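You operate a simulated robot arm through the tools that you are given. There is no shell and no other tool.

You are at the controls of a simulated robot arm. One attempt, no reset.

JOB
Raise the flip mirror, seat the splitter at 59 and stand the orange card on the shift stage.
Fine: magnet on; wind the stage out to 15 mm. Set down upright: purple splitter, orange card.

The check looks at the end state, three seconds after you hand in, the way a careful person would. Anything else that was tipped, shoved, dropped, spilled or broken makes it a failure.

ROBOT AND FRAMES
A 7-joint arm with a two-finger parallel gripper on a trunk, on a base that moves. Base frame: it is fixed to the floor where the robot stands at the start and does not move with it; the origin is under the middle of the robot, x ahead of it, y to its left, z up. Lengths are in m, angles in rad, forces in N, time in s.
It reaches about 0.966 m from its shoulder. Its first joint turns from -2.897 to 2.897 rad. Places, roughly: blue lens [-1.5, -1.25, 1]; brake of the card carriage [-1.2, -1.7, 0.9]; card carriage [-1.4, -1.5, 0.9]; flip mirror [-1.1, -1.6, 1]; green lens [-1.25, -1.25, 1]; grey iris [-1.25, -1.5, 1]; grey iris lever [-1.1, -1.5, 1]; knob of the shift stage [-1.1, -1.8, 0.9]; lens clamp [-1.5, -1.5, 0.9]; magnet switch of the grey iris [-1.2, -1.5, 0.9]; middle of seat 59 [-1.1, -1.7, 0.8]; orange card [-1, -1.5, 1]; orange lens [-1.5, -1.25, 1]; plate of the shift stage [-1.2, -1.8, 0.9]; purple splitter [-1.25, -1.25, 1]; rocker on the wide-beam laser [-1.6, -1.4, 1]; seat 59 [-1.1, -1.7, 0.9]; top of the shift stage [-1.2, -1.8, 0.9]. Payload 3.43 kg.
The TCP is the grasp point between the finger pads, 0.03 m short of the fingertips. In the tool frame z runs along the fingers and y along their closing line. The gripper opens to 0.094 m. The fingers are 0.028 m wide and 0.01 m thick; the gripper's body (0.05 by 0.096 m) begins 0.055 m behind the TCP.
Orientation is that of the tool frame in the base frame, as [roll, pitch, yaw] about the fixed x, y, z axes, in that order (R = Rz(yaw) Ry(pitch) Rx(roll)). With the fingers straight down and closing along the base's y, the tool's x points along the base's -x, its y along +y and its z along -z.

CONTROLS
- The arm moves only by the tool nudge_tool. Its arguments are lists of equal length, an entry for each row: "gripper": the opening, from 0 (shut) to 1 (fully open); "travel": the shift along the tool's x, y, z in m, a list of three; "turn": the turn, a rotation vector about the tool's x, y, z in rad, a list of three. In form: {"gripper": [gripper, ...], "travel": [[tx, ty, tz], ...], "turn": [[wx, wy, wz], ...]}. A call has 1 to 20 rows; each row shifts and turns the commanded pose from where the row before left it, along the tool's axes as they then stand. A row lasts 0.2 s, in which the tool goes at most 0.05 m and 0.15 rad; a call with a longer step from one row to the next is refused whole, and so is a gripper value outside its range. A pose out of reach is approached as far as the arm can. The call stops where the force on the tool passes 40 N (or 10 N more than at its start, if that is more) or the arm is blocked; 0.2 s more then pass. Each finger travels about 0.045 m/s and halts on what it meets, pressing with about 36 N; the grip force reading is that of the motor and also rises with nothing between the fingers. The clock runs only during rows and for 0.2 s after the last one: add rows that do not move to give the fingers time. The reply holds the time, the measured pose of the TCP, the force on the tool along the base axes, the opening and the grip force, in the units named above and with some noise, with the torque about the TCP (base axes, N m) and any sound that the robot's microphone picked up.
- Cameras (640 x 400 px; columns grow to the right, rows downward): "scene" is now at [0.4855, 0.1538, 1.0503]; the picture's right is [-0.66, -0.75, 0.00], its down [-0.00, 0.00, -1.00] and it looks along [0.75, -0.66, -0.00] (base axes); focal length 214 px, centre (320, 200). "wrist" rides on the gripper at [0.076, 0.014, -0.102] in the tool frame; the picture's right is [-0.18, 0.98, 0.00], its down [-0.75, -0.14, -0.64] and it looks along [-0.63, -0.12, 0.77] (tool axes); focal length 243 px, centre (320, 200). There is no depth. A picture from a camera that has moved, and an enlarged one, comes with that camera's place and axes in the base frame and with its lens. The place of the scene camera against the robot may be out by one fixed shift of up to 0.018 m in any direction.
- camera(camera): a new picture of that camera. The clock stands still meanwhile.
- slide_trunk(by): slides the trunk up (or, below 0, down) by that many m; the arm and the scene camera ride with it, the base frame stays. It gives what a move gives, with no picture.
- steer(legs): drives the robot by 1 to 6 legs, each [ahead, left, turn to the left] in m, m and rad, along the robot's own axes; the way and the turn of a leg run together, so that a leg with both is an arc; at most 1.5 m and 3.142 rad a leg. The arm and the cameras ride along, it lands a little off, and it stops where it bumps. It gives what a move gives.
- aim_head(pan, tilt): turns the head with the scene camera to pan (to the left, within 1.798 rad either way) and tilt (down, from -0.506 to 1.204), counted from straight ahead of the robot. It gives what a move gives.
- zoom(camera, box): a new picture of the part [left, top, right, bottom] of that camera's present view, enlarged. The clock stands still meanwhile.
- close_job(): hands the job in; it is judged then, once.

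Nothing tells you exact positions but the pictures and the camera data. Unless the task says otherwise, let go and move clear before handing in.

The tools are called after "Emit:" as name(argument=value, ...) on one line, values as JSON. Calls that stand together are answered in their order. nudge_tool: Moves the arm, as the interface text tells. Its arguments: {"type":"object","properties":{"gripper":{"type":"array","items":{"type":"number"}},"travel":{"type":"array","items":{"type":"array","items":{"type":"number"}}},"turn":{"type":"array","items":{"type":"array","items":{"type":"number"}}}},"required":["gripper","travel","turn"]} The other tools are called the same way: slide_trunk (by) moves the trunk up or down; steer (legs) drives the base; aim_head (pan, tilt) turns the head that bears the scene camera; camera (camera) takes a picture; zoom (camera, box) takes an enlarged picture of a part of a camera's view; close_job () hands the job in.

At the start:

```text
time: 0.0
eef_pos: [0.6887, -0.1851, 1.1004]
orientation: [2.95, -0.042, -3.109]
ft_force: [0.0, -0.3, 0.6]
wrist_torque: [-0.03, 0.0, 0.02]
grip_width: 0.0938
finger_force: 0.0
trunk travel left (down, up): [-0.075, 0.415]
robot x, y, heading: [0.0032, -0.0009, -0.001]
head pan, tilt (commanded): [-0.719, 0.002]
```

scene: 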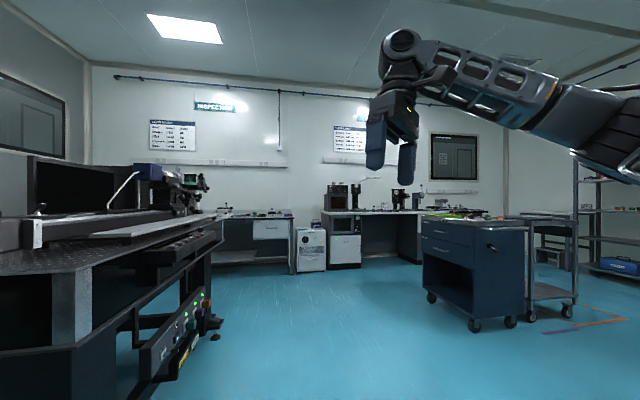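
wrist: 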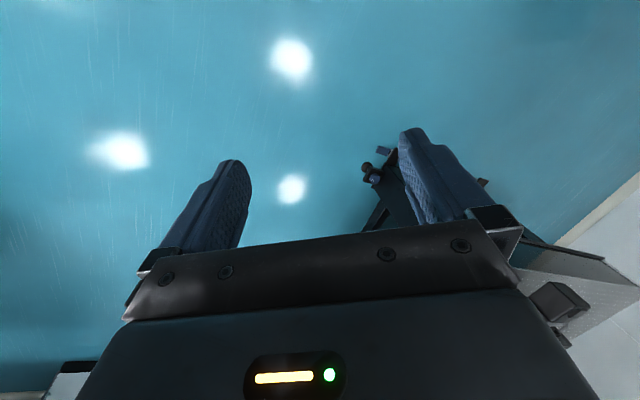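

The work area should lie behind and to the right of the robot (about [-1.2, -1.5]), out of the current view. I'll turn the head to the right as far as it goes to look at it before driving.

Emit:
aim_head(pan=-1.79, tilt=0.2)

Emit:
camera(camera="scene")

```text
time: 1.3
eef_pos: [0.6876, -0.1856, 1.0998]
orientation: [2.95, -0.042, -3.107]
ft_force: [0.3, 0.2, 0.0]
wrist_torque: [0.01, -0.01, 0.01]
grip_width: 0.0941
finger_force: 0.1
trunk travel left (down, up): [-0.075, 0.415]
robot x, y, heading: [0.001, 0.0005, 0.001]
head pan, tilt (commanded): [-1.791, 0.201]
```

```text
taken
camera scene: at [0.3975, 0.1222, 1.032], right [-0.98, 0.22, 0.0], down [0.04, 0.19, -0.98], along [-0.21, -0.96, -0.2], focal length 214 px, centre (320, 200)
```

scene: 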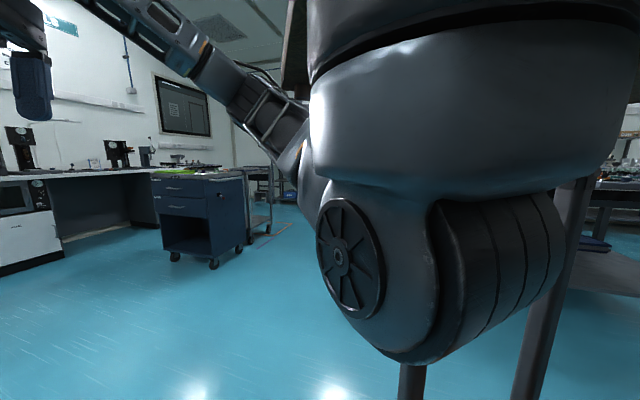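

The robot's own shoulder blocks the view to the right rear. The floor to the right looks clear, so I'll turn the base in place to the right by part of a turn and look again.

Emit:
steer(legs=[[0, 0, -0.8]])

Emit:
aim_head(pan=-0.8, tilt=0.2)

Emit:
camera(camera="scene")

```text
time: 3.8
eef_pos: [0.3471, -0.623, 1.0999]
orientation: [2.949, -0.04, 2.376]
ft_force: [-0.2, -0.5, -0.3]
wrist_torque: [0.02, -0.03, 0.04]
grip_width: 0.0938
finger_force: 0.0
trunk travel left (down, up): [-0.075, 0.415]
robot x, y, heading: [0.0023, 0.0018, -0.801]
head pan, tilt (commanded): [-1.791, 0.201]
```

```text
time: 5.1
eef_pos: [0.3481, -0.6221, 1.0992]
orientation: [2.949, -0.041, 2.375]
ft_force: [0.1, -0.8, 0.5]
wrist_torque: [-0.01, 0.01, 0.04]
grip_width: 0.0943
finger_force: 0.0
trunk travel left (down, up): [-0.075, 0.415]
robot x, y, heading: [-0.0016, -0.0022, -0.803]
head pan, tilt (commanded): [-0.799, 0.201]
```

```text
taken
camera scene: at [0.4413, -0.2478, 1.032], right [-1.0, 0.03, 0.0], down [0.01, 0.2, -0.98], along [-0.03, -0.98, -0.2], focal length 214 px, centre (320, 200)
```

scene: 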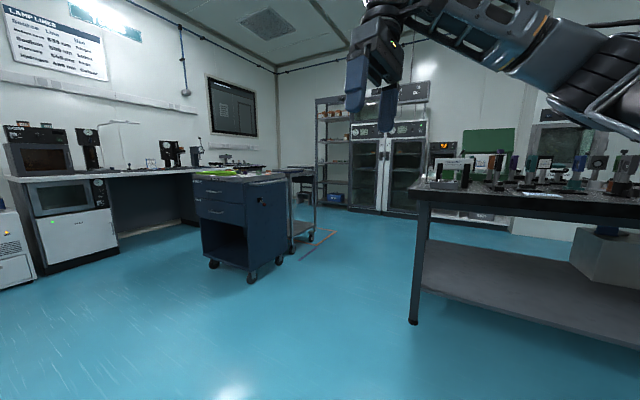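

The work table is now in view on the right, with its near left corner around column 415. I'll turn further and look again.

Emit:
steer(legs=[[0, 0, -0.75]])

Emit:
aim_head(pan=-0.7, tilt=0.2)

Emit:
camera(camera="scene")

```text
time: 7.5
eef_pos: [-0.1816, -0.6897, 1.0992]
orientation: [2.95, -0.041, 1.611]
ft_force: [0.5, 0.0, 0.0]
wrist_torque: [0.01, 0.02, -0.02]
grip_width: 0.0941
finger_force: 0.0
trunk travel left (down, up): [-0.075, 0.415]
robot x, y, heading: [0.0011, 0.0005, -1.563]
head pan, tilt (commanded): [-0.799, 0.201]
```

```text
time: 8.1
eef_pos: [-0.1822, -0.6905, 1.0988]
orientation: [2.949, -0.041, 1.612]
ft_force: [1.3, 0.0, 0.8]
wrist_torque: [0.01, -0.01, -0.03]
grip_width: 0.0938
finger_force: 0.1
trunk travel left (down, up): [-0.075, 0.415]
robot x, y, heading: [0.0019, 0.0014, -1.562]
head pan, tilt (commanded): [-0.7, 0.201]
```

```text
taken
camera scene: at [0.1536, -0.4942, 1.032], right [-0.77, 0.64, 0.0], down [0.13, 0.15, -0.98], along [-0.63, -0.75, -0.2], focal length 214 px, centre (320, 200)
```

scene: 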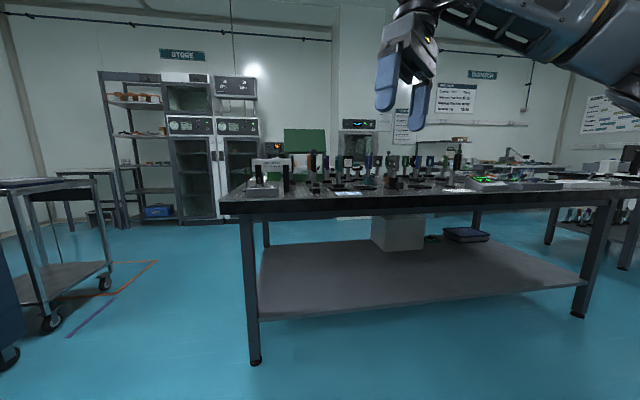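

The work table is straight ahead-right with its near edge running diagonally. I'll raise the trunk to look down on it and zoom in.

Emit:
slide_trunk(by=0.38)

Emit:
aim_head(pan=-0.7, tilt=0.35)

Emit:
camera(camera="scene")

Emit:
zoom(camera="scene", box=[200, 150, 520, 350])

```text
time: 11.8
eef_pos: [-0.1804, -0.6902, 1.4801]
orientation: [2.948, -0.042, 1.61]
ft_force: [-0.2, 0.2, 0.4]
wrist_torque: [0.0, -0.03, 0.01]
grip_width: 0.0938
finger_force: 0.2
trunk travel left (down, up): [-0.455, 0.035]
robot x, y, heading: [0.0025, -0.0002, -1.561]
head pan, tilt (commanded): [-0.7, 0.201]
```

```text
time: 12.5
eef_pos: [-0.1814, -0.6888, 1.4794]
orientation: [2.95, -0.041, 1.61]
ft_force: [-0.4, -0.9, -0.3]
wrist_torque: [0.0, 0.03, -0.01]
grip_width: 0.094
finger_force: 0.1
trunk travel left (down, up): [-0.455, 0.035]
robot x, y, heading: [-0.0018, 0.0005, -1.566]
head pan, tilt (commanded): [-0.7, 0.351]
```

```text
taken
camera scene: at [0.1536, -0.4942, 1.3981], right [-0.77, 0.64, 0.0], down [0.22, 0.26, -0.94], along [-0.6, -0.72, -0.34], focal length 214 px, centre (320, 200)
```

scene: 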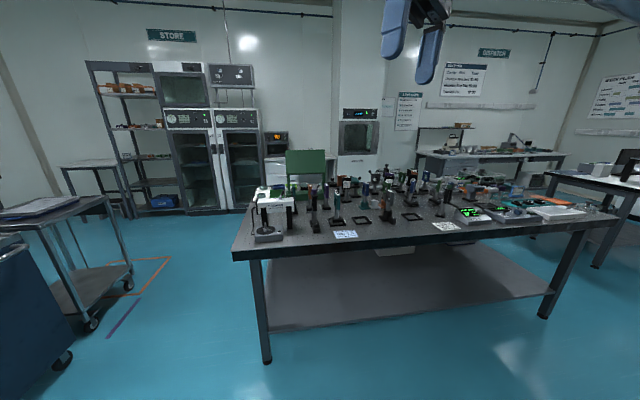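

```text
2.00 times, centred on (360, 250) of scene
camera zoom: at [0.1536, -0.4942, 1.3981], right [-0.77, 0.64, 0.0], down [0.22, 0.26, -0.94], along [-0.6, -0.72, -0.34], focal length 429 px, centre (240, 100)
```

zoom: 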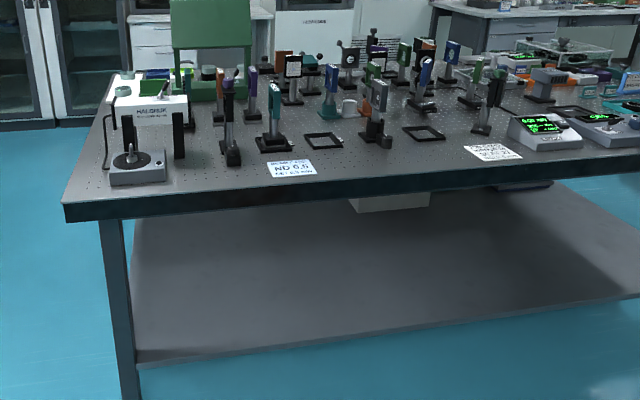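

The table top is at about z 0.85, its near edge runs from about (-0.07,-1.38) to (-2.08,-0.24), and it is roughly 1.04 m deep. I'll drive to the near side facing it to see the objects more closely.

Emit:
steer(legs=[[0, 0, -0.52], [0.55, -0.15, 0]])

Emit:
aim_head(pan=0.0, tilt=0.5)

Emit:
camera(camera="scene")

Emit:
camera(camera="wrist")

```text
time: 17.3
eef_pos: [-0.9161, -0.91, 1.4789]
orientation: [2.949, -0.043, 1.078]
ft_force: [-0.8, -0.7, -0.6]
wrist_torque: [-0.04, -0.01, -0.01]
grip_width: 0.094
finger_force: 0.0
trunk travel left (down, up): [-0.455, 0.035]
robot x, y, heading: [-0.4111, -0.4112, -2.098]
head pan, tilt (commanded): [-0.7, 0.351]
```

```text
time: 18.4
eef_pos: [-0.9165, -0.9092, 1.4801]
orientation: [2.947, -0.043, 1.079]
ft_force: [-0.3, -0.3, 0.1]
wrist_torque: [0.0, 0.01, -0.02]
grip_width: 0.094
finger_force: 0.0
trunk travel left (down, up): [-0.455, 0.035]
robot x, y, heading: [-0.4078, -0.4093, -2.097]
head pan, tilt (commanded): [0.0, 0.499]
```

```text
taken
camera scene: at [-0.487, -0.9615, 1.3843], right [-0.86, 0.5, 0.0], down [0.24, 0.41, -0.88], along [-0.44, -0.76, -0.48], focal length 214 px, centre (320, 200)
```

scene: 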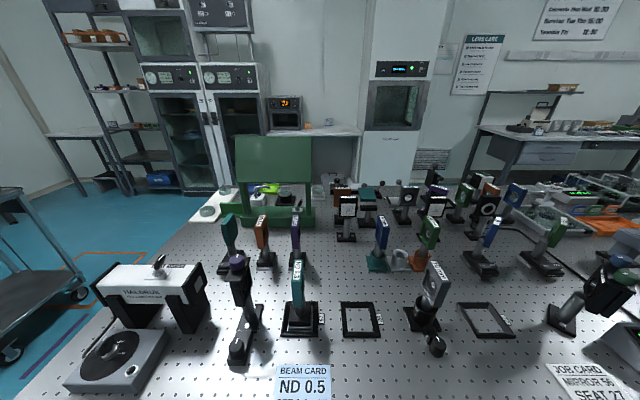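

```text
taken
camera wrist: at [-0.8868, -0.8442, 1.5859], right [0.76, -0.63, 0.18], down [-0.6, -0.56, 0.57], along [-0.26, -0.54, -0.8], focal length 243 px, centre (320, 200)
```

wrist: 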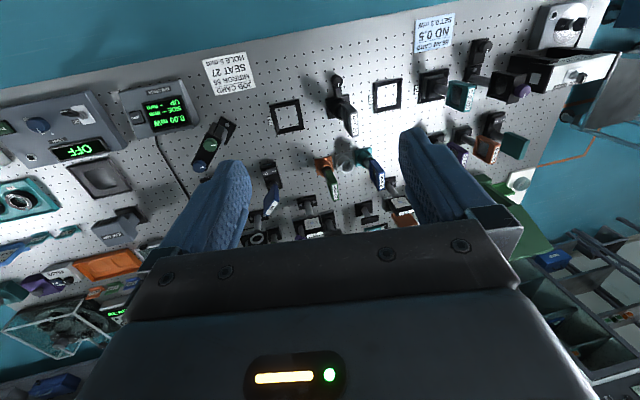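

Now I have a good view of the optics table. I'll zoom in on several parts to read labels.

Emit:
zoom(camera="scene", box=[220, 170, 460, 320])

Emit:
zoom(camera="scene", box=[200, 200, 360, 300])

Emit:
zoom(camera="scene", box=[320, 170, 480, 270])

Emit:
zoom(camera="scene", box=[440, 160, 640, 285])

Emit:
zoom(camera="scene", box=[80, 240, 320, 400])

Emit:
zoom(camera="scene", box=[400, 240, 640, 400])

```text
2.67 times, centred on (340, 245) of scene
camera zoom: at [-0.487, -0.9615, 1.3843], right [-0.86, 0.5, 0.0], down [0.24, 0.41, -0.88], along [-0.44, -0.76, -0.48], focal length 572 px, centre (267, 80)
```

zoom: 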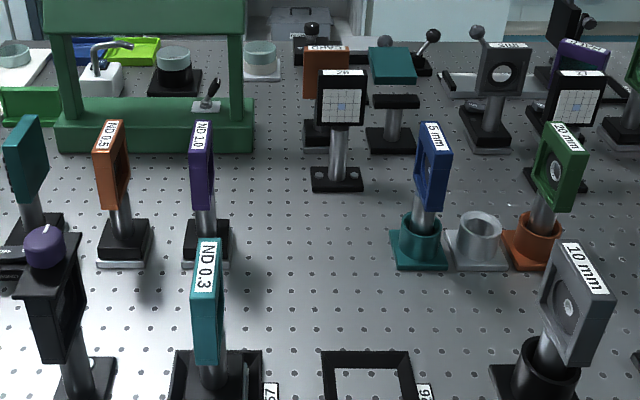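

```text
4.00 times, centred on (280, 250) of scene
camera zoom: at [-0.487, -0.9615, 1.3843], right [-0.86, 0.5, 0.0], down [0.24, 0.41, -0.88], along [-0.44, -0.76, -0.48], focal length 858 px, centre (480, 0)
```

zoom: 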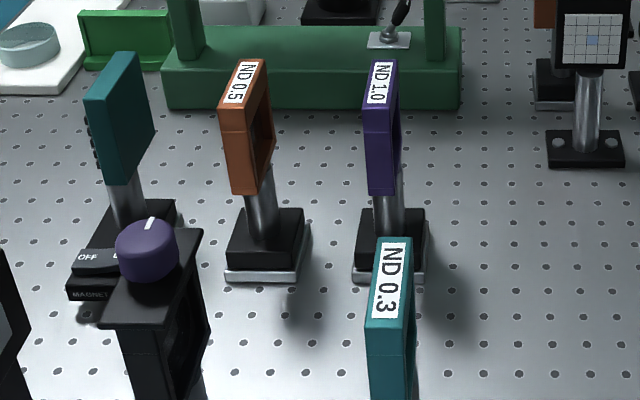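

```text
4.00 times, centred on (400, 220) of scene
camera zoom: at [-0.487, -0.9615, 1.3843], right [-0.86, 0.5, 0.0], down [0.24, 0.41, -0.88], along [-0.44, -0.76, -0.48], focal length 858 px, centre (0, 120)
```

zoom: 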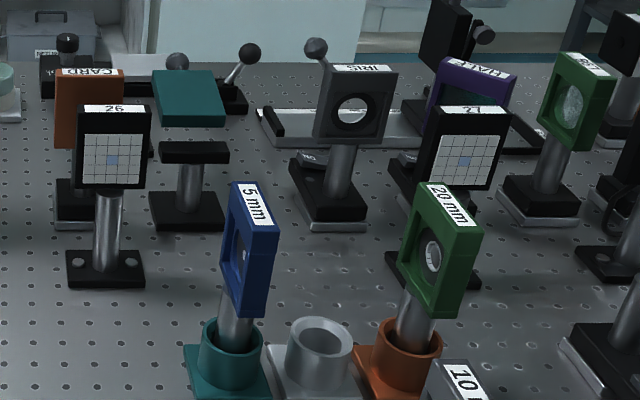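

```text
3.20 times, centred on (540, 222) of scene
camera zoom: at [-0.487, -0.9615, 1.3843], right [-0.86, 0.5, 0.0], down [0.24, 0.41, -0.88], along [-0.44, -0.76, -0.48], focal length 686 px, centre (-384, 128)
```

zoom: 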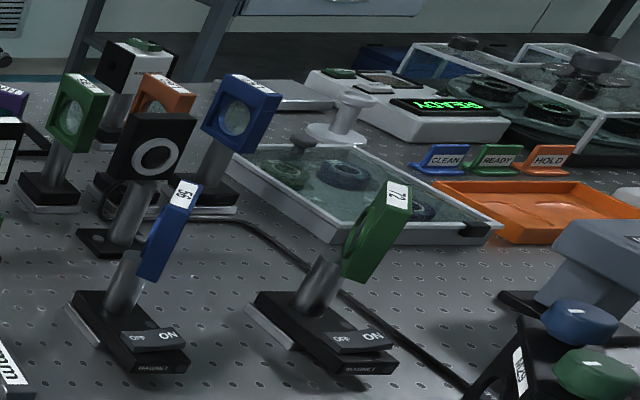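

```text
2.50 times, centred on (200, 320) of scene
camera zoom: at [-0.487, -0.9615, 1.3843], right [-0.86, 0.5, 0.0], down [0.24, 0.41, -0.88], along [-0.44, -0.76, -0.48], focal length 536 px, centre (620, -100)
```

zoom: 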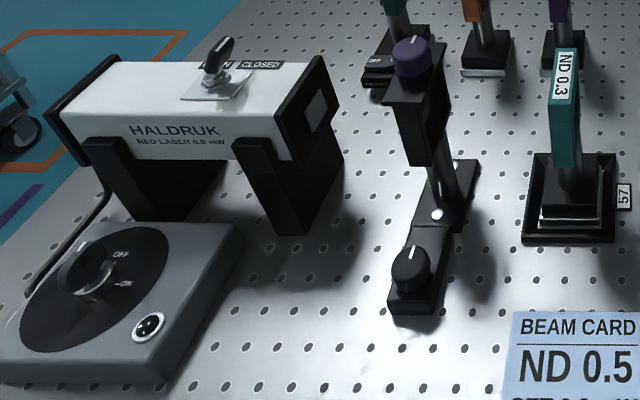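

```text
2.50 times, centred on (520, 320) of scene
camera zoom: at [-0.487, -0.9615, 1.3843], right [-0.86, 0.5, 0.0], down [0.24, 0.41, -0.88], along [-0.44, -0.76, -0.48], focal length 536 px, centre (-180, -100)
```

zoom: 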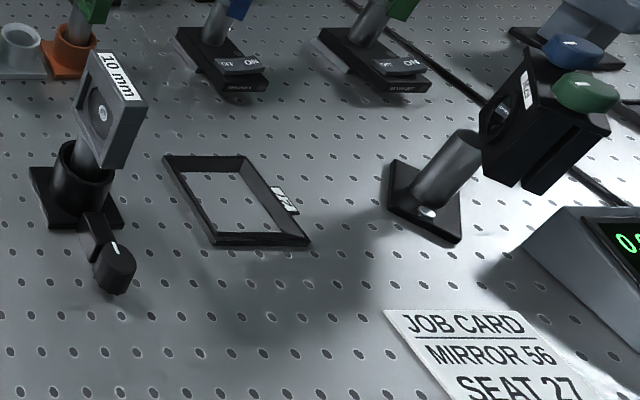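

I can see the orange CARD (scene 343,185), teal flip mirror lying flat behind it, grey IRIS, purple splitter — all toward the table's far side. I'll drive around the left end to see the far side and its free space.

Emit:
steer(legs=[[0, 1.35, 0]])

Emit:
aim_head(pan=0.0, tilt=0.4)

Emit:
camera(camera="scene")

```text
time: 25.1
eef_pos: [0.255, -1.5874, 1.4794]
orientation: [2.947, -0.042, 1.087]
ft_force: [0.1, -0.2, -0.4]
wrist_torque: [0.01, -0.02, 0.02]
grip_width: 0.0942
finger_force: 0.1
trunk travel left (down, up): [-0.455, 0.035]
robot x, y, heading: [0.7581, -1.0822, -2.087]
head pan, tilt (commanded): [0.0, 0.499]
```

```text
time: 25.8
eef_pos: [0.2562, -1.5883, 1.4793]
orientation: [2.948, -0.043, 1.087]
ft_force: [-0.3, 0.4, 0.6]
wrist_torque: [0.0, 0.01, -0.02]
grip_width: 0.0941
finger_force: 0.0
trunk travel left (down, up): [-0.455, 0.035]
robot x, y, heading: [0.7575, -1.0804, -2.089]
head pan, tilt (commanded): [0.0, 0.4]
```

```text
taken
camera scene: at [0.6846, -1.6364, 1.3934], right [-0.87, 0.49, 0.0], down [0.19, 0.34, -0.92], along [-0.46, -0.8, -0.39], focal length 214 px, centre (320, 200)
```

scene: 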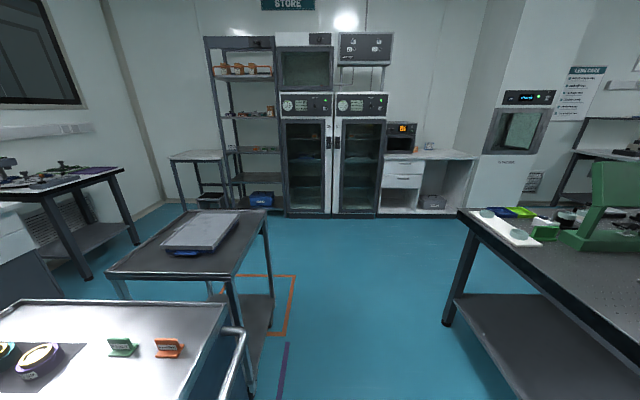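

There's a corridor about 1 m wide between the carts (left) and the table end (right). Before driving through I'll check the robot's own footprint by looking down.

Emit:
aim_head(pan=1.3, tilt=1.1)

Emit:
camera(camera="scene")

Emit:
aim_head(pan=-1.5, tilt=0.9)

Emit:
camera(camera="scene")

```text
time: 27.2
eef_pos: [0.2567, -1.5879, 1.4803]
orientation: [2.949, -0.042, 1.088]
ft_force: [1.2, -0.8, -0.3]
wrist_torque: [-0.03, 0.04, -0.01]
grip_width: 0.0942
finger_force: 0.0
trunk travel left (down, up): [-0.455, 0.035]
robot x, y, heading: [0.7626, -1.0792, -2.085]
head pan, tilt (commanded): [1.3, 1.1]
```

```text
taken
camera scene: at [0.775, -1.6007, 1.3367], right [-0.71, -0.7, 0.0], down [-0.63, 0.63, -0.45], along [0.32, -0.32, -0.89], focal length 214 px, centre (320, 200)
```

scene: 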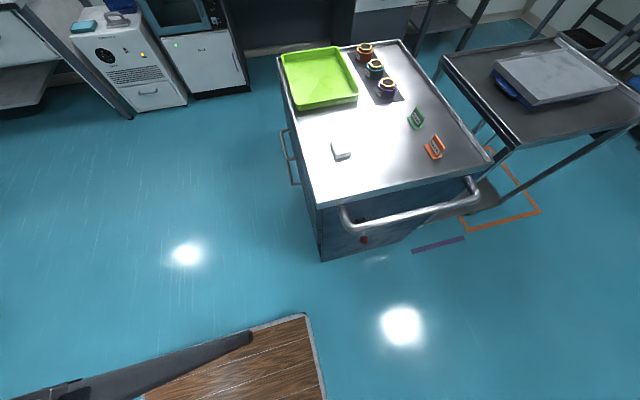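

```text
time: 29.7
eef_pos: [0.2547, -1.5874, 1.4794]
orientation: [2.948, -0.041, 1.087]
ft_force: [0.1, 0.0, 0.1]
wrist_torque: [-0.01, 0.02, 0.01]
grip_width: 0.0939
finger_force: 0.0
trunk travel left (down, up): [-0.455, 0.035]
robot x, y, heading: [0.7581, -1.0797, -2.087]
head pan, tilt (commanded): [-1.499, 0.901]
```

```text
taken
camera scene: at [0.6624, -1.5233, 1.3505], right [0.43, 0.9, 0.0], down [0.71, -0.34, -0.62], along [-0.56, 0.27, -0.78], focal length 214 px, centre (320, 200)
```

scene: 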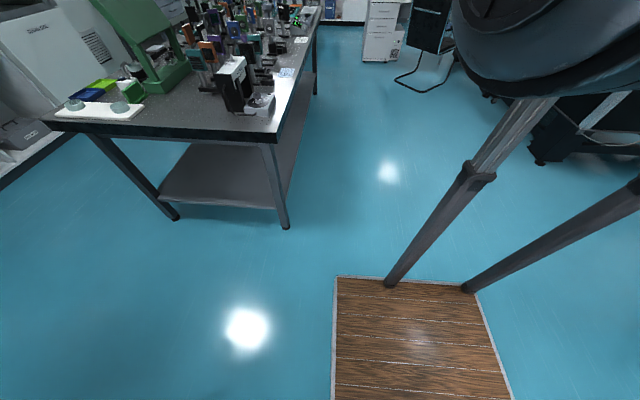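

The base is a platform about ±0.28 m wide with its front edge 0.37 m ahead, so the corridor is passable. I'll drive straight through to beyond the far side of the table, then look.

Emit:
steer(legs=[[0, -0.05, 0], [1.5, 0, 0], [0.7, 0, 0]])

Emit:
aim_head(pan=-1.4, tilt=0.4)

Emit:
camera(camera="scene")

```text
time: 41.1
eef_pos: [-0.7994, -3.5268, 1.4804]
orientation: [2.947, -0.042, 1.134]
ft_force: [1.0, 0.2, 0.3]
wrist_torque: [-0.04, 0.02, -0.01]
grip_width: 0.094
finger_force: 0.0
trunk travel left (down, up): [-0.455, 0.035]
robot x, y, heading: [-0.3201, -2.9951, -2.041]
head pan, tilt (commanded): [-1.499, 0.901]
```

```text
time: 42.0
eef_pos: [-0.7974, -3.5264, 1.4786]
orientation: [2.948, -0.042, 1.134]
ft_force: [0.6, 0.8, -0.2]
wrist_torque: [0.0, -0.03, -0.01]
grip_width: 0.0941
finger_force: 0.1
trunk travel left (down, up): [-0.455, 0.035]
robot x, y, heading: [-0.3225, -2.9965, -2.041]
head pan, tilt (commanded): [-1.4, 0.4]
```

```text
taken
camera scene: at [-0.4138, -3.4447, 1.3934], right [0.3, 0.96, 0.0], down [0.37, -0.12, -0.92], along [-0.88, 0.27, -0.39], focal length 214 px, centre (320, 200)
```

scene: 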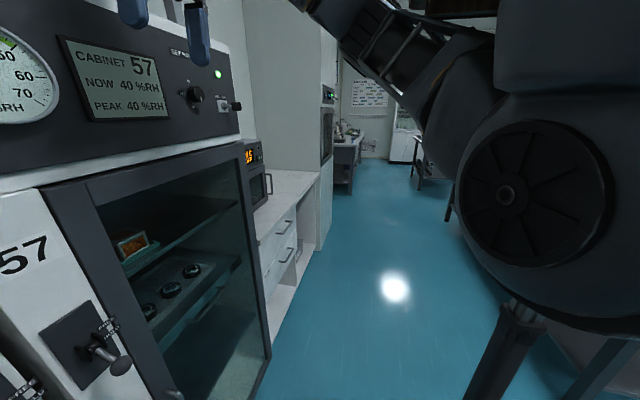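

I'm past the table's far end in the aisle between the table and the storage cabinets (about 1.4 m wide). I'll turn right to face along the aisle and check the view.

Emit:
steer(legs=[[-0.05, 0, 0], [0, 0, -1.6]])

Emit:
aim_head(pan=-0.6, tilt=0.5)

Emit:
camera(camera="scene")

```text
time: 46.8
eef_pos: [-0.8185, -2.4638, 1.4795]
orientation: [2.949, -0.041, -0.456]
ft_force: [-1.0, 0.0, 0.3]
wrist_torque: [-0.03, 0.01, -0.01]
grip_width: 0.0939
finger_force: 0.1
trunk travel left (down, up): [-0.455, 0.035]
robot x, y, heading: [-0.2993, -2.9479, 2.646]
head pan, tilt (commanded): [-1.4, 0.4]
```

```text
time: 48.0
eef_pos: [-0.8184, -2.4637, 1.4799]
orientation: [2.947, -0.041, -0.456]
ft_force: [-1.0, -0.7, -0.5]
wrist_torque: [0.04, -0.01, 0.0]
grip_width: 0.0939
finger_force: 0.0
trunk travel left (down, up): [-0.455, 0.035]
robot x, y, heading: [-0.2976, -2.9521, 2.648]
head pan, tilt (commanded): [-0.6, 0.499]
```

```text
taken
camera scene: at [-0.8182, -2.8632, 1.3843], right [0.89, 0.46, 0.0], down [0.22, -0.42, -0.88], along [-0.4, 0.78, -0.48], focal length 214 px, centre (320, 200)
```

scene: 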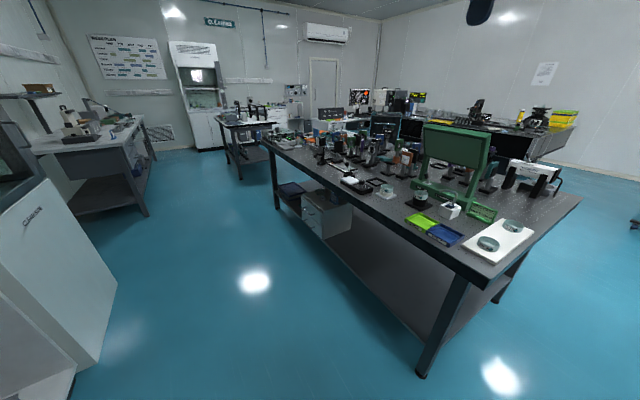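

The far side is open. I'll drive along the aisle to opposite the work zone, then turn to face the table.

Emit:
steer(legs=[[1.5, 0, 0], [0, 0, -1.59]])

Emit:
aim_head(pan=0.0, tilt=0.7)

Emit:
camera(camera="scene")

Emit:
camera(camera="wrist")

```text
time: 59.3
eef_pos: [-1.1074, -1.7571, 1.4793]
orientation: [2.947, -0.041, -2.072]
ft_force: [0.0, -0.5, 0.1]
wrist_torque: [0.02, 0.04, 0.02]
grip_width: 0.0944
finger_force: 0.2
trunk travel left (down, up): [-0.455, 0.035]
robot x, y, heading: [-1.617, -2.2514, 1.034]
head pan, tilt (commanded): [-0.6, 0.499]
```

```text
time: 60.3
eef_pos: [-1.1072, -1.7576, 1.4799]
orientation: [2.948, -0.042, -2.072]
ft_force: [-0.2, 0.0, 0.3]
wrist_torque: [-0.02, 0.02, -0.01]
grip_width: 0.0938
finger_force: 0.0
trunk travel left (down, up): [-0.455, 0.035]
robot x, y, heading: [-1.6181, -2.2538, 1.033]
head pan, tilt (commanded): [0.0, 0.7]
```

```text
taken
camera scene: at [-1.547, -1.711, 1.3666], right [0.86, -0.51, 0.0], down [-0.33, -0.55, -0.77], along [0.39, 0.66, -0.64], focal length 214 px, centre (320, 200)
```

scene: 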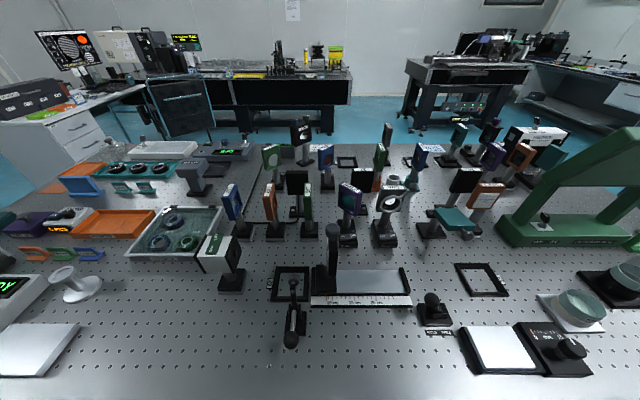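

```text
taken
camera wrist: at [-1.1349, -1.8232, 1.5859], right [-0.75, 0.63, 0.18], down [0.6, 0.56, 0.57], along [0.26, 0.54, -0.8], focal length 243 px, centre (320, 200)
```

wrist: 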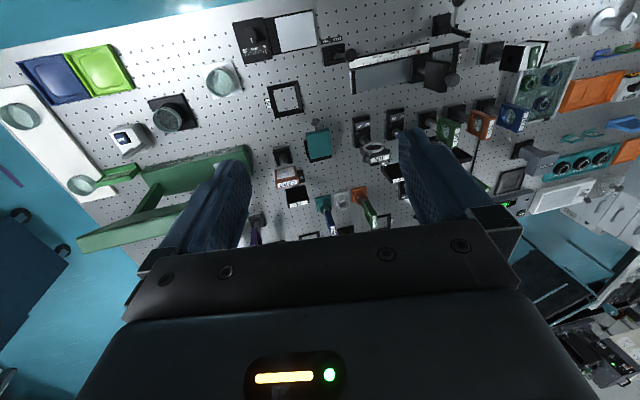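

Now I face the work zone from the far side. I see the shift stage (white plate + black knob at lower right), a black seat frame, the rail with the card carriage, iris, splitter, flip mirror (teal, flat) and orange card. I'll zoom in for details.

Emit:
zoom(camera="scene", box=[420, 240, 620, 400])

Emit:
zoom(camera="scene", box=[320, 150, 520, 270])

Emit:
zoom(camera="scene", box=[200, 140, 400, 260])

Emit:
zoom(camera="scene", box=[240, 210, 460, 360])

Emit:
zoom(camera="wrist", box=[220, 0, 420, 130])

Emit:
zoom(camera="wrist", box=[250, 70, 410, 220])

```text
2.50 times, centred on (520, 320) of scene
camera zoom: at [-1.547, -1.711, 1.3666], right [0.86, -0.51, 0.0], down [-0.33, -0.55, -0.77], along [0.39, 0.66, -0.64], focal length 536 px, centre (-180, -100)
```

zoom: 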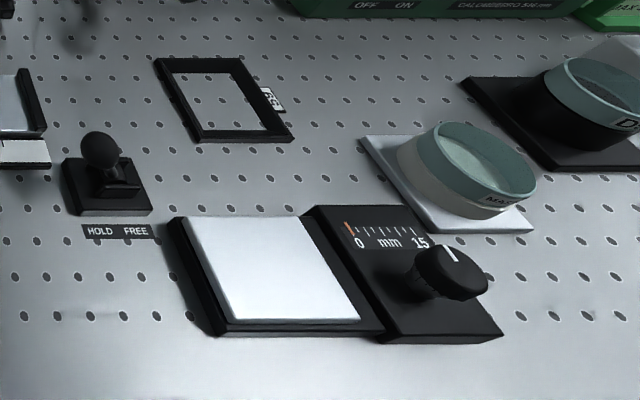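

```text
3.20 times, centred on (420, 210) of scene
camera zoom: at [-1.547, -1.711, 1.3666], right [0.86, -0.51, 0.0], down [-0.33, -0.55, -0.77], along [0.39, 0.66, -0.64], focal length 686 px, centre (0, 168)
```

zoom: 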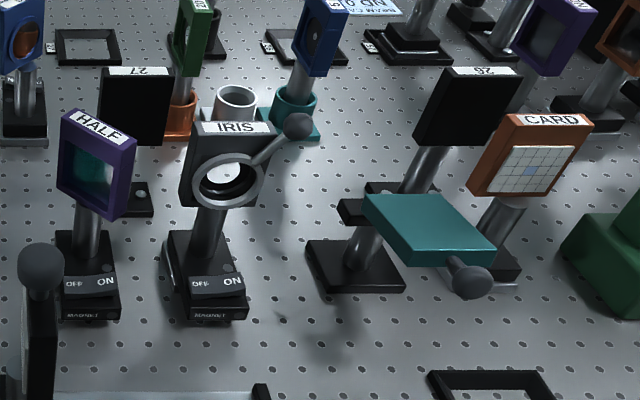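

```text
3.20 times, centred on (300, 200) of scene
camera zoom: at [-1.547, -1.711, 1.3666], right [0.86, -0.51, 0.0], down [-0.33, -0.55, -0.77], along [0.39, 0.66, -0.64], focal length 686 px, centre (384, 200)
```

zoom: 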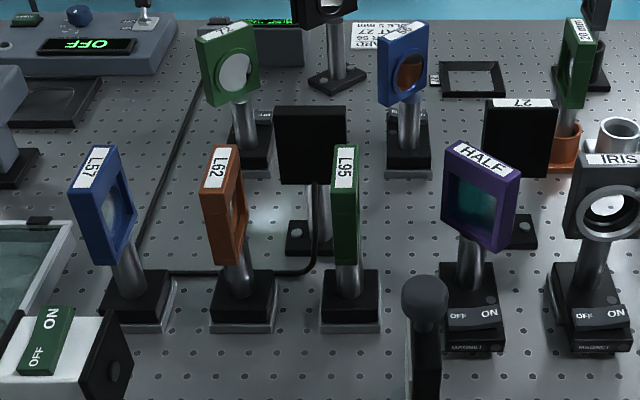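

```text
2.67 times, centred on (350, 285) of scene
camera zoom: at [-1.547, -1.711, 1.3666], right [0.86, -0.51, 0.0], down [-0.33, -0.55, -0.77], along [0.39, 0.66, -0.64], focal length 572 px, centre (240, -27)
```

zoom: 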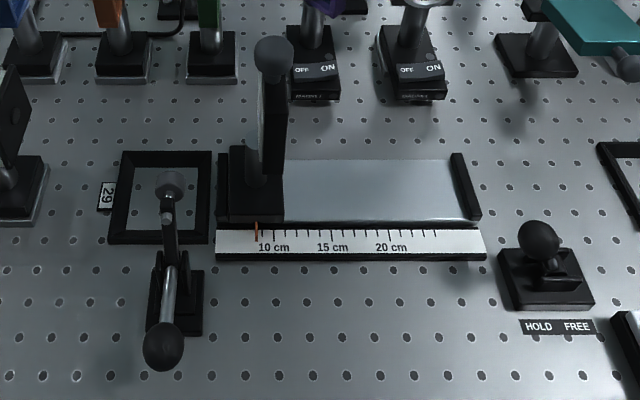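

```text
3.08 times, centred on (320, 65) of wrist
camera zoom: at [-1.1349, -1.8232, 1.5859], right [-0.75, 0.63, 0.18], down [0.6, 0.56, 0.57], along [0.26, 0.54, -0.8], focal length 746 px, centre (320, 615)
```

zoom: 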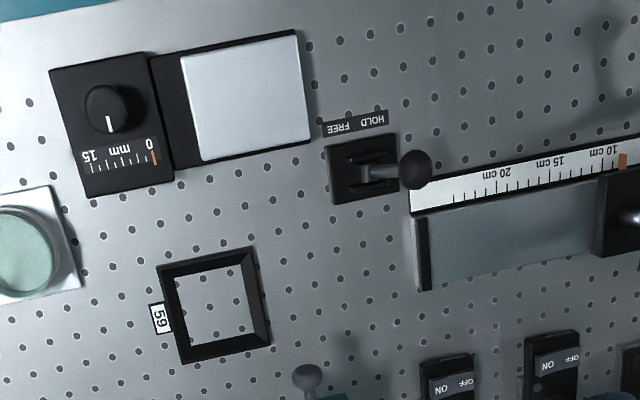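

```text
2.67 times, centred on (330, 145) of wrist
camera zoom: at [-1.1349, -1.8232, 1.5859], right [-0.75, 0.63, 0.18], down [0.6, 0.56, 0.57], along [0.26, 0.54, -0.8], focal length 647 px, centre (293, 347)
```

zoom: 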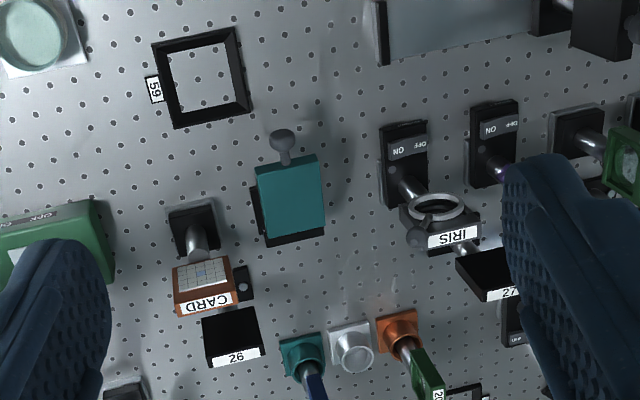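

I can see all targets: shift stage pointer at 0 mm, empty seat frame marked 59, teal flip mirror flat, orange CARD, purple HALF splitter with a magnet switch on its base. I'll look down to see the table edge below me before approaching.

Emit:
aim_head(pan=0.0, tilt=1.2)

Emit:
camera(camera="scene")

Emit:
aim_head(pan=-1.2, tilt=1.1)

Emit:
camera(camera="scene")

```text
time: 61.2
eef_pos: [-1.1061, -1.7579, 1.4793]
orientation: [2.947, -0.041, -2.071]
ft_force: [0.1, -0.5, 0.0]
wrist_torque: [-0.02, -0.01, -0.01]
grip_width: 0.0942
finger_force: 0.3
trunk travel left (down, up): [-0.455, 0.035]
robot x, y, heading: [-1.6161, -2.2587, 1.037]
head pan, tilt (commanded): [0.0, 1.201]
```

```text
taken
camera scene: at [-1.5618, -1.7359, 1.3307], right [0.86, -0.51, 0.0], down [-0.48, -0.8, -0.36], along [0.19, 0.31, -0.93], focal length 214 px, centre (320, 200)
```

scene: 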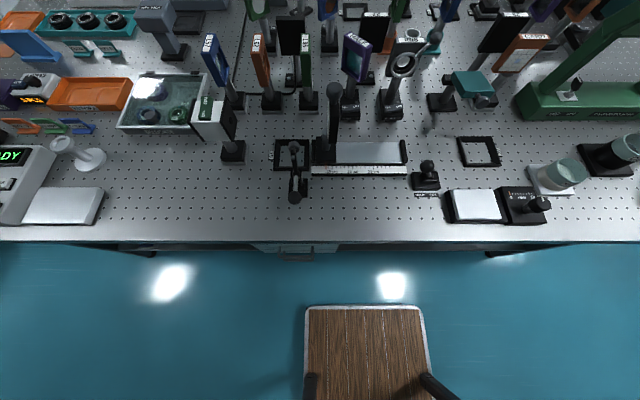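

```text
time: 62.6
eef_pos: [-1.1074, -1.757, 1.4793]
orientation: [2.949, -0.042, -2.072]
ft_force: [-0.2, -0.2, 0.2]
wrist_torque: [0.04, -0.02, 0.04]
grip_width: 0.0941
finger_force: 0.1
trunk travel left (down, up): [-0.455, 0.035]
robot x, y, heading: [-1.6165, -2.2541, 1.033]
head pan, tilt (commanded): [-1.201, 1.1]
```

```text
taken
camera scene: at [-1.5281, -1.7944, 1.3366], right [-0.16, -0.99, 0.0], down [-0.88, 0.15, -0.45], along [0.45, -0.07, -0.89], focal length 214 px, centre (320, 200)
```

scene: 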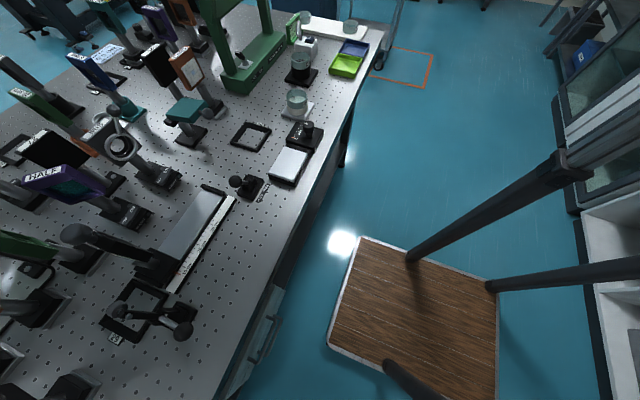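

The layout is clear: table edge about 0.2 m ahead of the platform. First I'll level the tool (fingers straight down) so the wrist camera gives clean measurements, and take a picture.

Emit:
nudge_tool(gripper=[1, 1, 1, 1], travel=[[0, 0, 0], [0, 0, 0], [0, 0, 0], [0, 0, 0]], turn=[[0.097, 0, 0], [0.0965, 0, 0], [0, -0.042, 0], [0, 0, 0]])

Emit:
camera(camera="wrist")

Emit:
zoom(camera="wrist", box=[200, 0, 440, 150])

```text
time: 63.6
eef_pos: [-1.1012, -1.7554, 1.4622]
orientation: [3.084, -0.011, -2.058]
ft_force: [0.0, 0.5, 0.7]
wrist_torque: [-0.01, 0.0, -0.02]
grip_width: 0.094
finger_force: 0.1
trunk travel left (down, up): [-0.455, 0.035]
robot x, y, heading: [-1.6181, -2.257, 1.031]
head pan, tilt (commanded): [-1.201, 1.1]
```

```text
taken
camera wrist: at [-1.1435, -1.8177, 1.5673], right [-0.78, 0.62, 0.05], down [0.51, 0.59, 0.62], along [0.36, 0.51, -0.78], focal length 243 px, centre (320, 200)
```

wrist: 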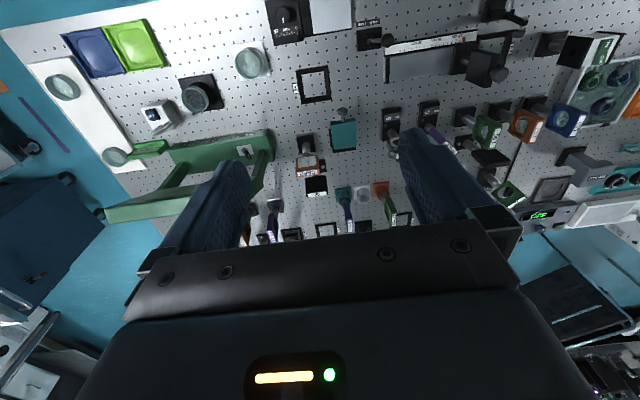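

```text
2.67 times, centred on (320, 75) of wrist
camera zoom: at [-1.1435, -1.8177, 1.5673], right [-0.78, 0.62, 0.05], down [0.51, 0.59, 0.62], along [0.36, 0.51, -0.78], focal length 647 px, centre (320, 533)
```

zoom: 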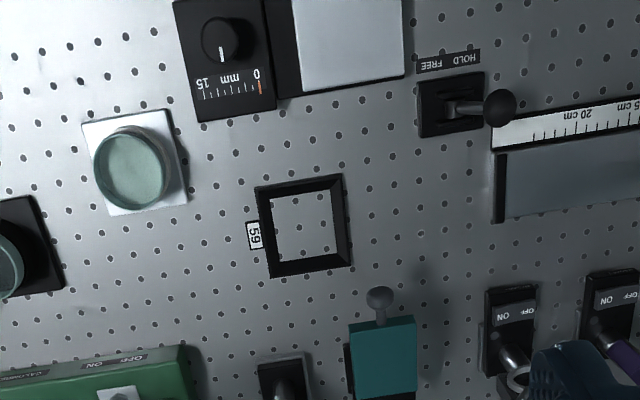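

The tool is nearly level. I'll let it settle and check whether the pose converges to what I commanded.

Emit:
nudge_tool(gripper=[1, 1, 1], travel=[[0, 0, 0], [0, 0, 0], [0, 0, 0]], turn=[[0, 0, 0], [0, 0, 0], [0, 0, 0]])

```text
time: 64.4
eef_pos: [-1.1021, -1.754, 1.4634]
orientation: [3.085, -0.009, -2.058]
ft_force: [0.2, -0.4, -0.5]
wrist_torque: [0.01, -0.01, -0.01]
grip_width: 0.094
finger_force: 0.1
trunk travel left (down, up): [-0.455, 0.035]
robot x, y, heading: [-1.6156, -2.2577, 1.033]
head pan, tilt (commanded): [-1.201, 1.1]
```

Emit:
nudge_tool(gripper=[1, 1, 1, 1, 1], travel=[[0, 0, 0.03], [0, 0, 0.04], [0, 0, 0.03], [0, 0, 0], [0, 0, 0]], turn=[[0, 0, 0], [0, 0, 0], [0, 0, 0], [0, 0, 0], [0, 0, 0]])

```text
time: 65.6
eef_pos: [-1.1064, -1.7575, 1.3788]
orientation: [-3.138, 0.001, -2.073]
ft_force: [0.0, 0.4, 0.3]
wrist_torque: [0.03, -0.02, 0.03]
grip_width: 0.094
finger_force: 0.0
trunk travel left (down, up): [-0.455, 0.035]
robot x, y, heading: [-1.6159, -2.2543, 1.036]
head pan, tilt (commanded): [-1.201, 1.1]
```

The tool is now exactly vertical and follows the commanded pose. I'll take wrist pictures from here for measurement.

Emit:
camera(camera="wrist")

Emit:
zoom(camera="wrist", box=[220, 0, 420, 125])

Emit:
zoom(camera="wrist", box=[260, 80, 420, 180])

```text
taken
camera wrist: at [-1.1555, -1.8181, 1.4822], right [-0.77, 0.63, 0.0], down [0.48, 0.59, 0.64], along [0.41, 0.5, -0.77], focal length 243 px, centre (320, 200)
```

wrist: 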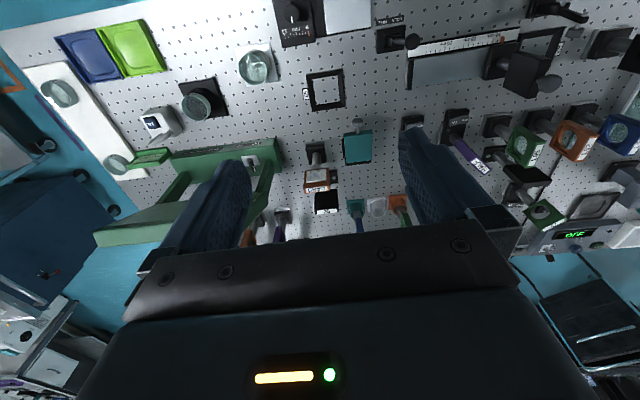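

```text
3.20 times, centred on (320, 62) of wrist
camera zoom: at [-1.1555, -1.8181, 1.4822], right [-0.77, 0.63, 0.0], down [0.48, 0.59, 0.64], along [0.41, 0.5, -0.77], focal length 776 px, centre (320, 640)
```

zoom: 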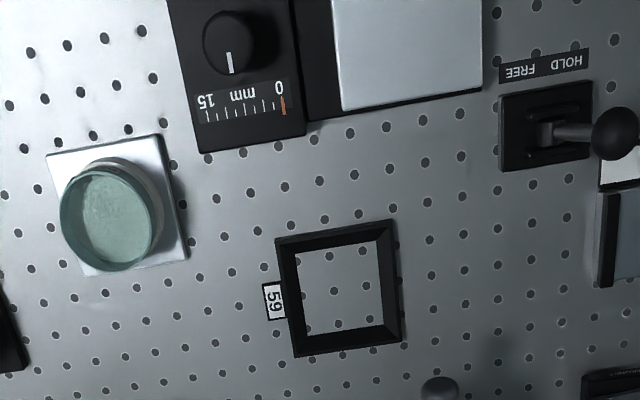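

```text
4.00 times, centred on (340, 130) of wrist
camera zoom: at [-1.1555, -1.8181, 1.4822], right [-0.77, 0.63, 0.0], down [0.48, 0.59, 0.64], along [0.41, 0.5, -0.77], focal length 970 px, centre (240, 480)
```

zoom: 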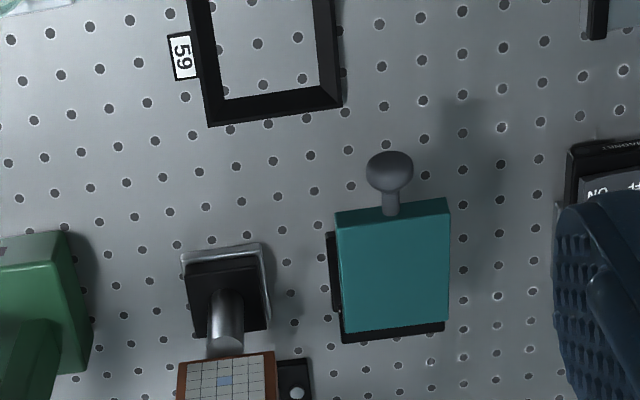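

The tool is level and measurement geometry works. I estimate the knob of the stage at about (-1.10,-1.837), so I'll move above it at mid height for a closer look.

Emit:
nudge_tool(gripper=[1, 1, 1, 1, 1, 1], travel=[[0.03, -0.02, 0.03], [0.037, -0.0235, 0.02], [0, 0, 0.045], [0, 0, 0.045], [0, 0, 0.04], [0, 0, 0]], turn=[[0, 0, 0], [0, 0, 0], [0, 0, 0], [0, 0, 0], [0, 0, 0], [0, 0, 0]])

Emit:
camera(camera="wrist")

Emit:
zoom(camera="wrist", box=[220, 0, 420, 125])

```text
time: 67.0
eef_pos: [-1.0995, -1.8362, 1.1997]
orientation: [-3.139, -0.001, -2.073]
ft_force: [-1.1, 0.1, -0.2]
wrist_torque: [-0.02, -0.03, 0.0]
grip_width: 0.094
finger_force: 0.0
trunk travel left (down, up): [-0.455, 0.035]
robot x, y, heading: [-1.6195, -2.2536, 1.034]
head pan, tilt (commanded): [-1.201, 1.1]
```

```text
taken
camera wrist: at [-1.1481, -1.8968, 1.3022], right [-0.77, 0.63, 0.0], down [0.48, 0.59, 0.64], along [0.41, 0.5, -0.77], focal length 243 px, centre (320, 200)
```

wrist: 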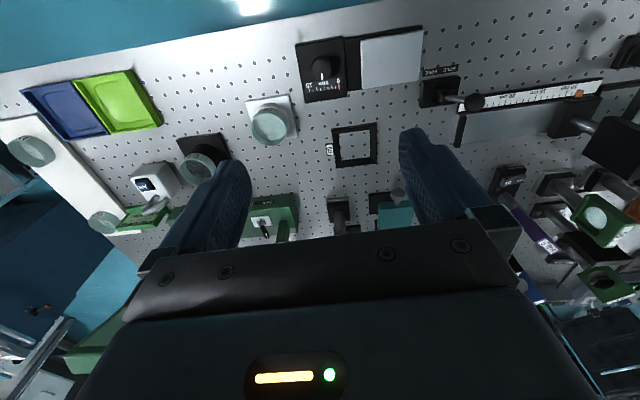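

```text
3.20 times, centred on (320, 62) of wrist
camera zoom: at [-1.1481, -1.8968, 1.3022], right [-0.77, 0.63, 0.0], down [0.48, 0.59, 0.64], along [0.41, 0.5, -0.77], focal length 776 px, centre (320, 640)
```

zoom: 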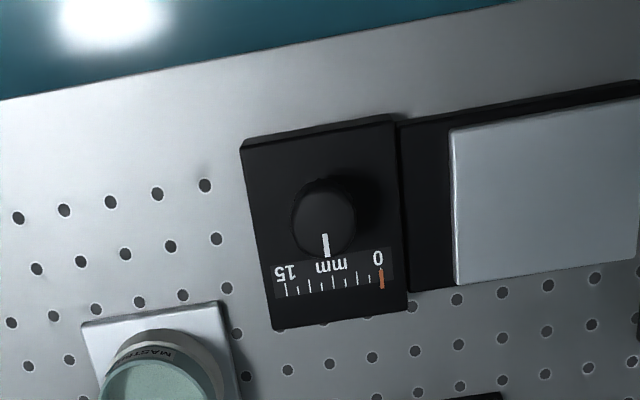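

The knob's top centre is about (-1.101,-1.835) with its top near z 0.92, diameter about 30 mm; pointer sits at 0 mm. I'll narrow the gripper and descend to just above the knob, then look again.

Emit:
nudge_tool(gripper=[0.62, 0.62, 0.62, 0.62, 0.62, 0.62], travel=[[0, 0, 0.045], [0, 0, 0.045], [0, 0, 0.045], [0, 0, 0.045], [0, 0, 0], [0, 0, 0]], turn=[[0, 0, 0], [0, 0, 0], [0, 0, 0], [0, 0, 0], [0, 0, 0], [0, 0, 0]])

Emit:
camera(camera="wrist")

Emit:
zoom(camera="wrist", box=[220, 60, 420, 185])

```text
time: 68.4
eef_pos: [-1.0995, -1.8348, 1.0185]
orientation: [3.139, -0.001, -2.07]
ft_force: [-0.1, -0.9, -0.3]
wrist_torque: [0.0, -0.01, 0.01]
grip_width: 0.0584
finger_force: 0.0
trunk travel left (down, up): [-0.455, 0.035]
robot x, y, heading: [-1.6139, -2.2558, 1.035]
head pan, tilt (commanded): [-1.201, 1.1]
```

```text
taken
camera wrist: at [-1.1477, -1.8957, 1.1203], right [-0.77, 0.63, 0.0], down [0.48, 0.59, 0.64], along [0.41, 0.5, -0.77], focal length 243 px, centre (320, 200)
```

wrist: 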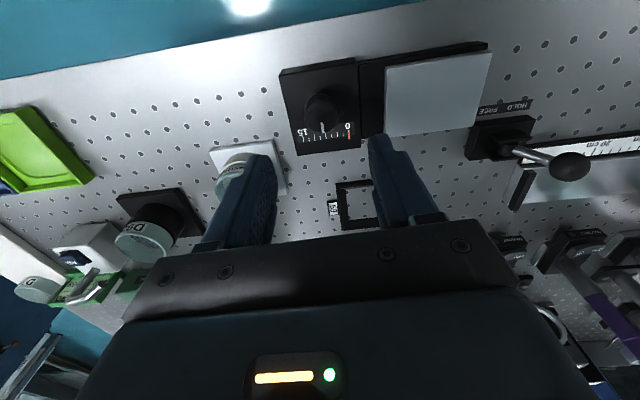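

```text
3.20 times, centred on (320, 122) of wrist
camera zoom: at [-1.1477, -1.8957, 1.1203], right [-0.77, 0.63, 0.0], down [0.48, 0.59, 0.64], along [0.41, 0.5, -0.77], focal length 776 px, centre (320, 448)
```

zoom: 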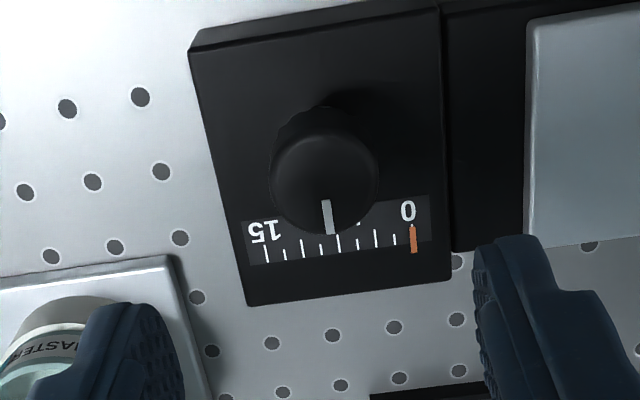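

The knob top is at about (-1.098,-1.832,0.91), block top 0.875. I'll shift 2.5 mm away from the robot, lower so the tips sit about 1 cm above the block, and close on the knob.

Emit:
nudge_tool(gripper=[0.62, 0.62, 0.62, 0.62, 0.62], travel=[[-0.0025, 0, 0.03], [0, 0, 0.03], [0, 0, 0.025], [0, 0, 0.018], [0, 0, 0]], turn=[[0, 0, 0], [0, 0, 0], [0, 0, 0], [0, 0, 0], [0, 0, 0]])

Emit:
camera(camera="wrist")

```text
time: 69.6
eef_pos: [-1.0981, -1.8341, 0.9163]
orientation: [-3.141, 0.0, -2.071]
ft_force: [0.3, 0.4, 0.5]
wrist_torque: [0.01, -0.01, -0.03]
grip_width: 0.0583
finger_force: 0.0
trunk travel left (down, up): [-0.455, 0.035]
robot x, y, heading: [-1.6171, -2.2544, 1.037]
head pan, tilt (commanded): [-1.201, 1.1]
```

```text
taken
camera wrist: at [-1.1471, -1.8956, 1.0186], right [-0.77, 0.63, 0.0], down [0.48, 0.59, 0.64], along [0.41, 0.5, -0.77], focal length 243 px, centre (320, 200)
```

wrist: 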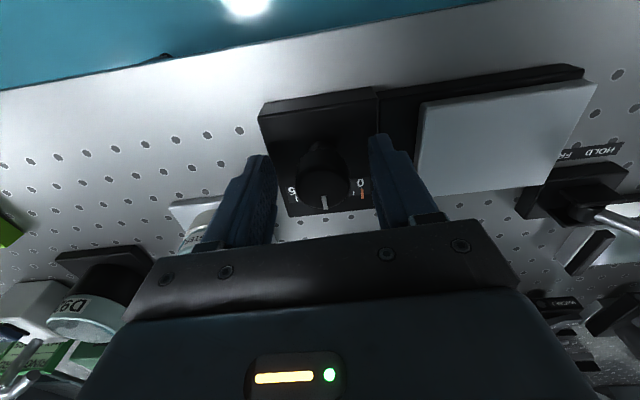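

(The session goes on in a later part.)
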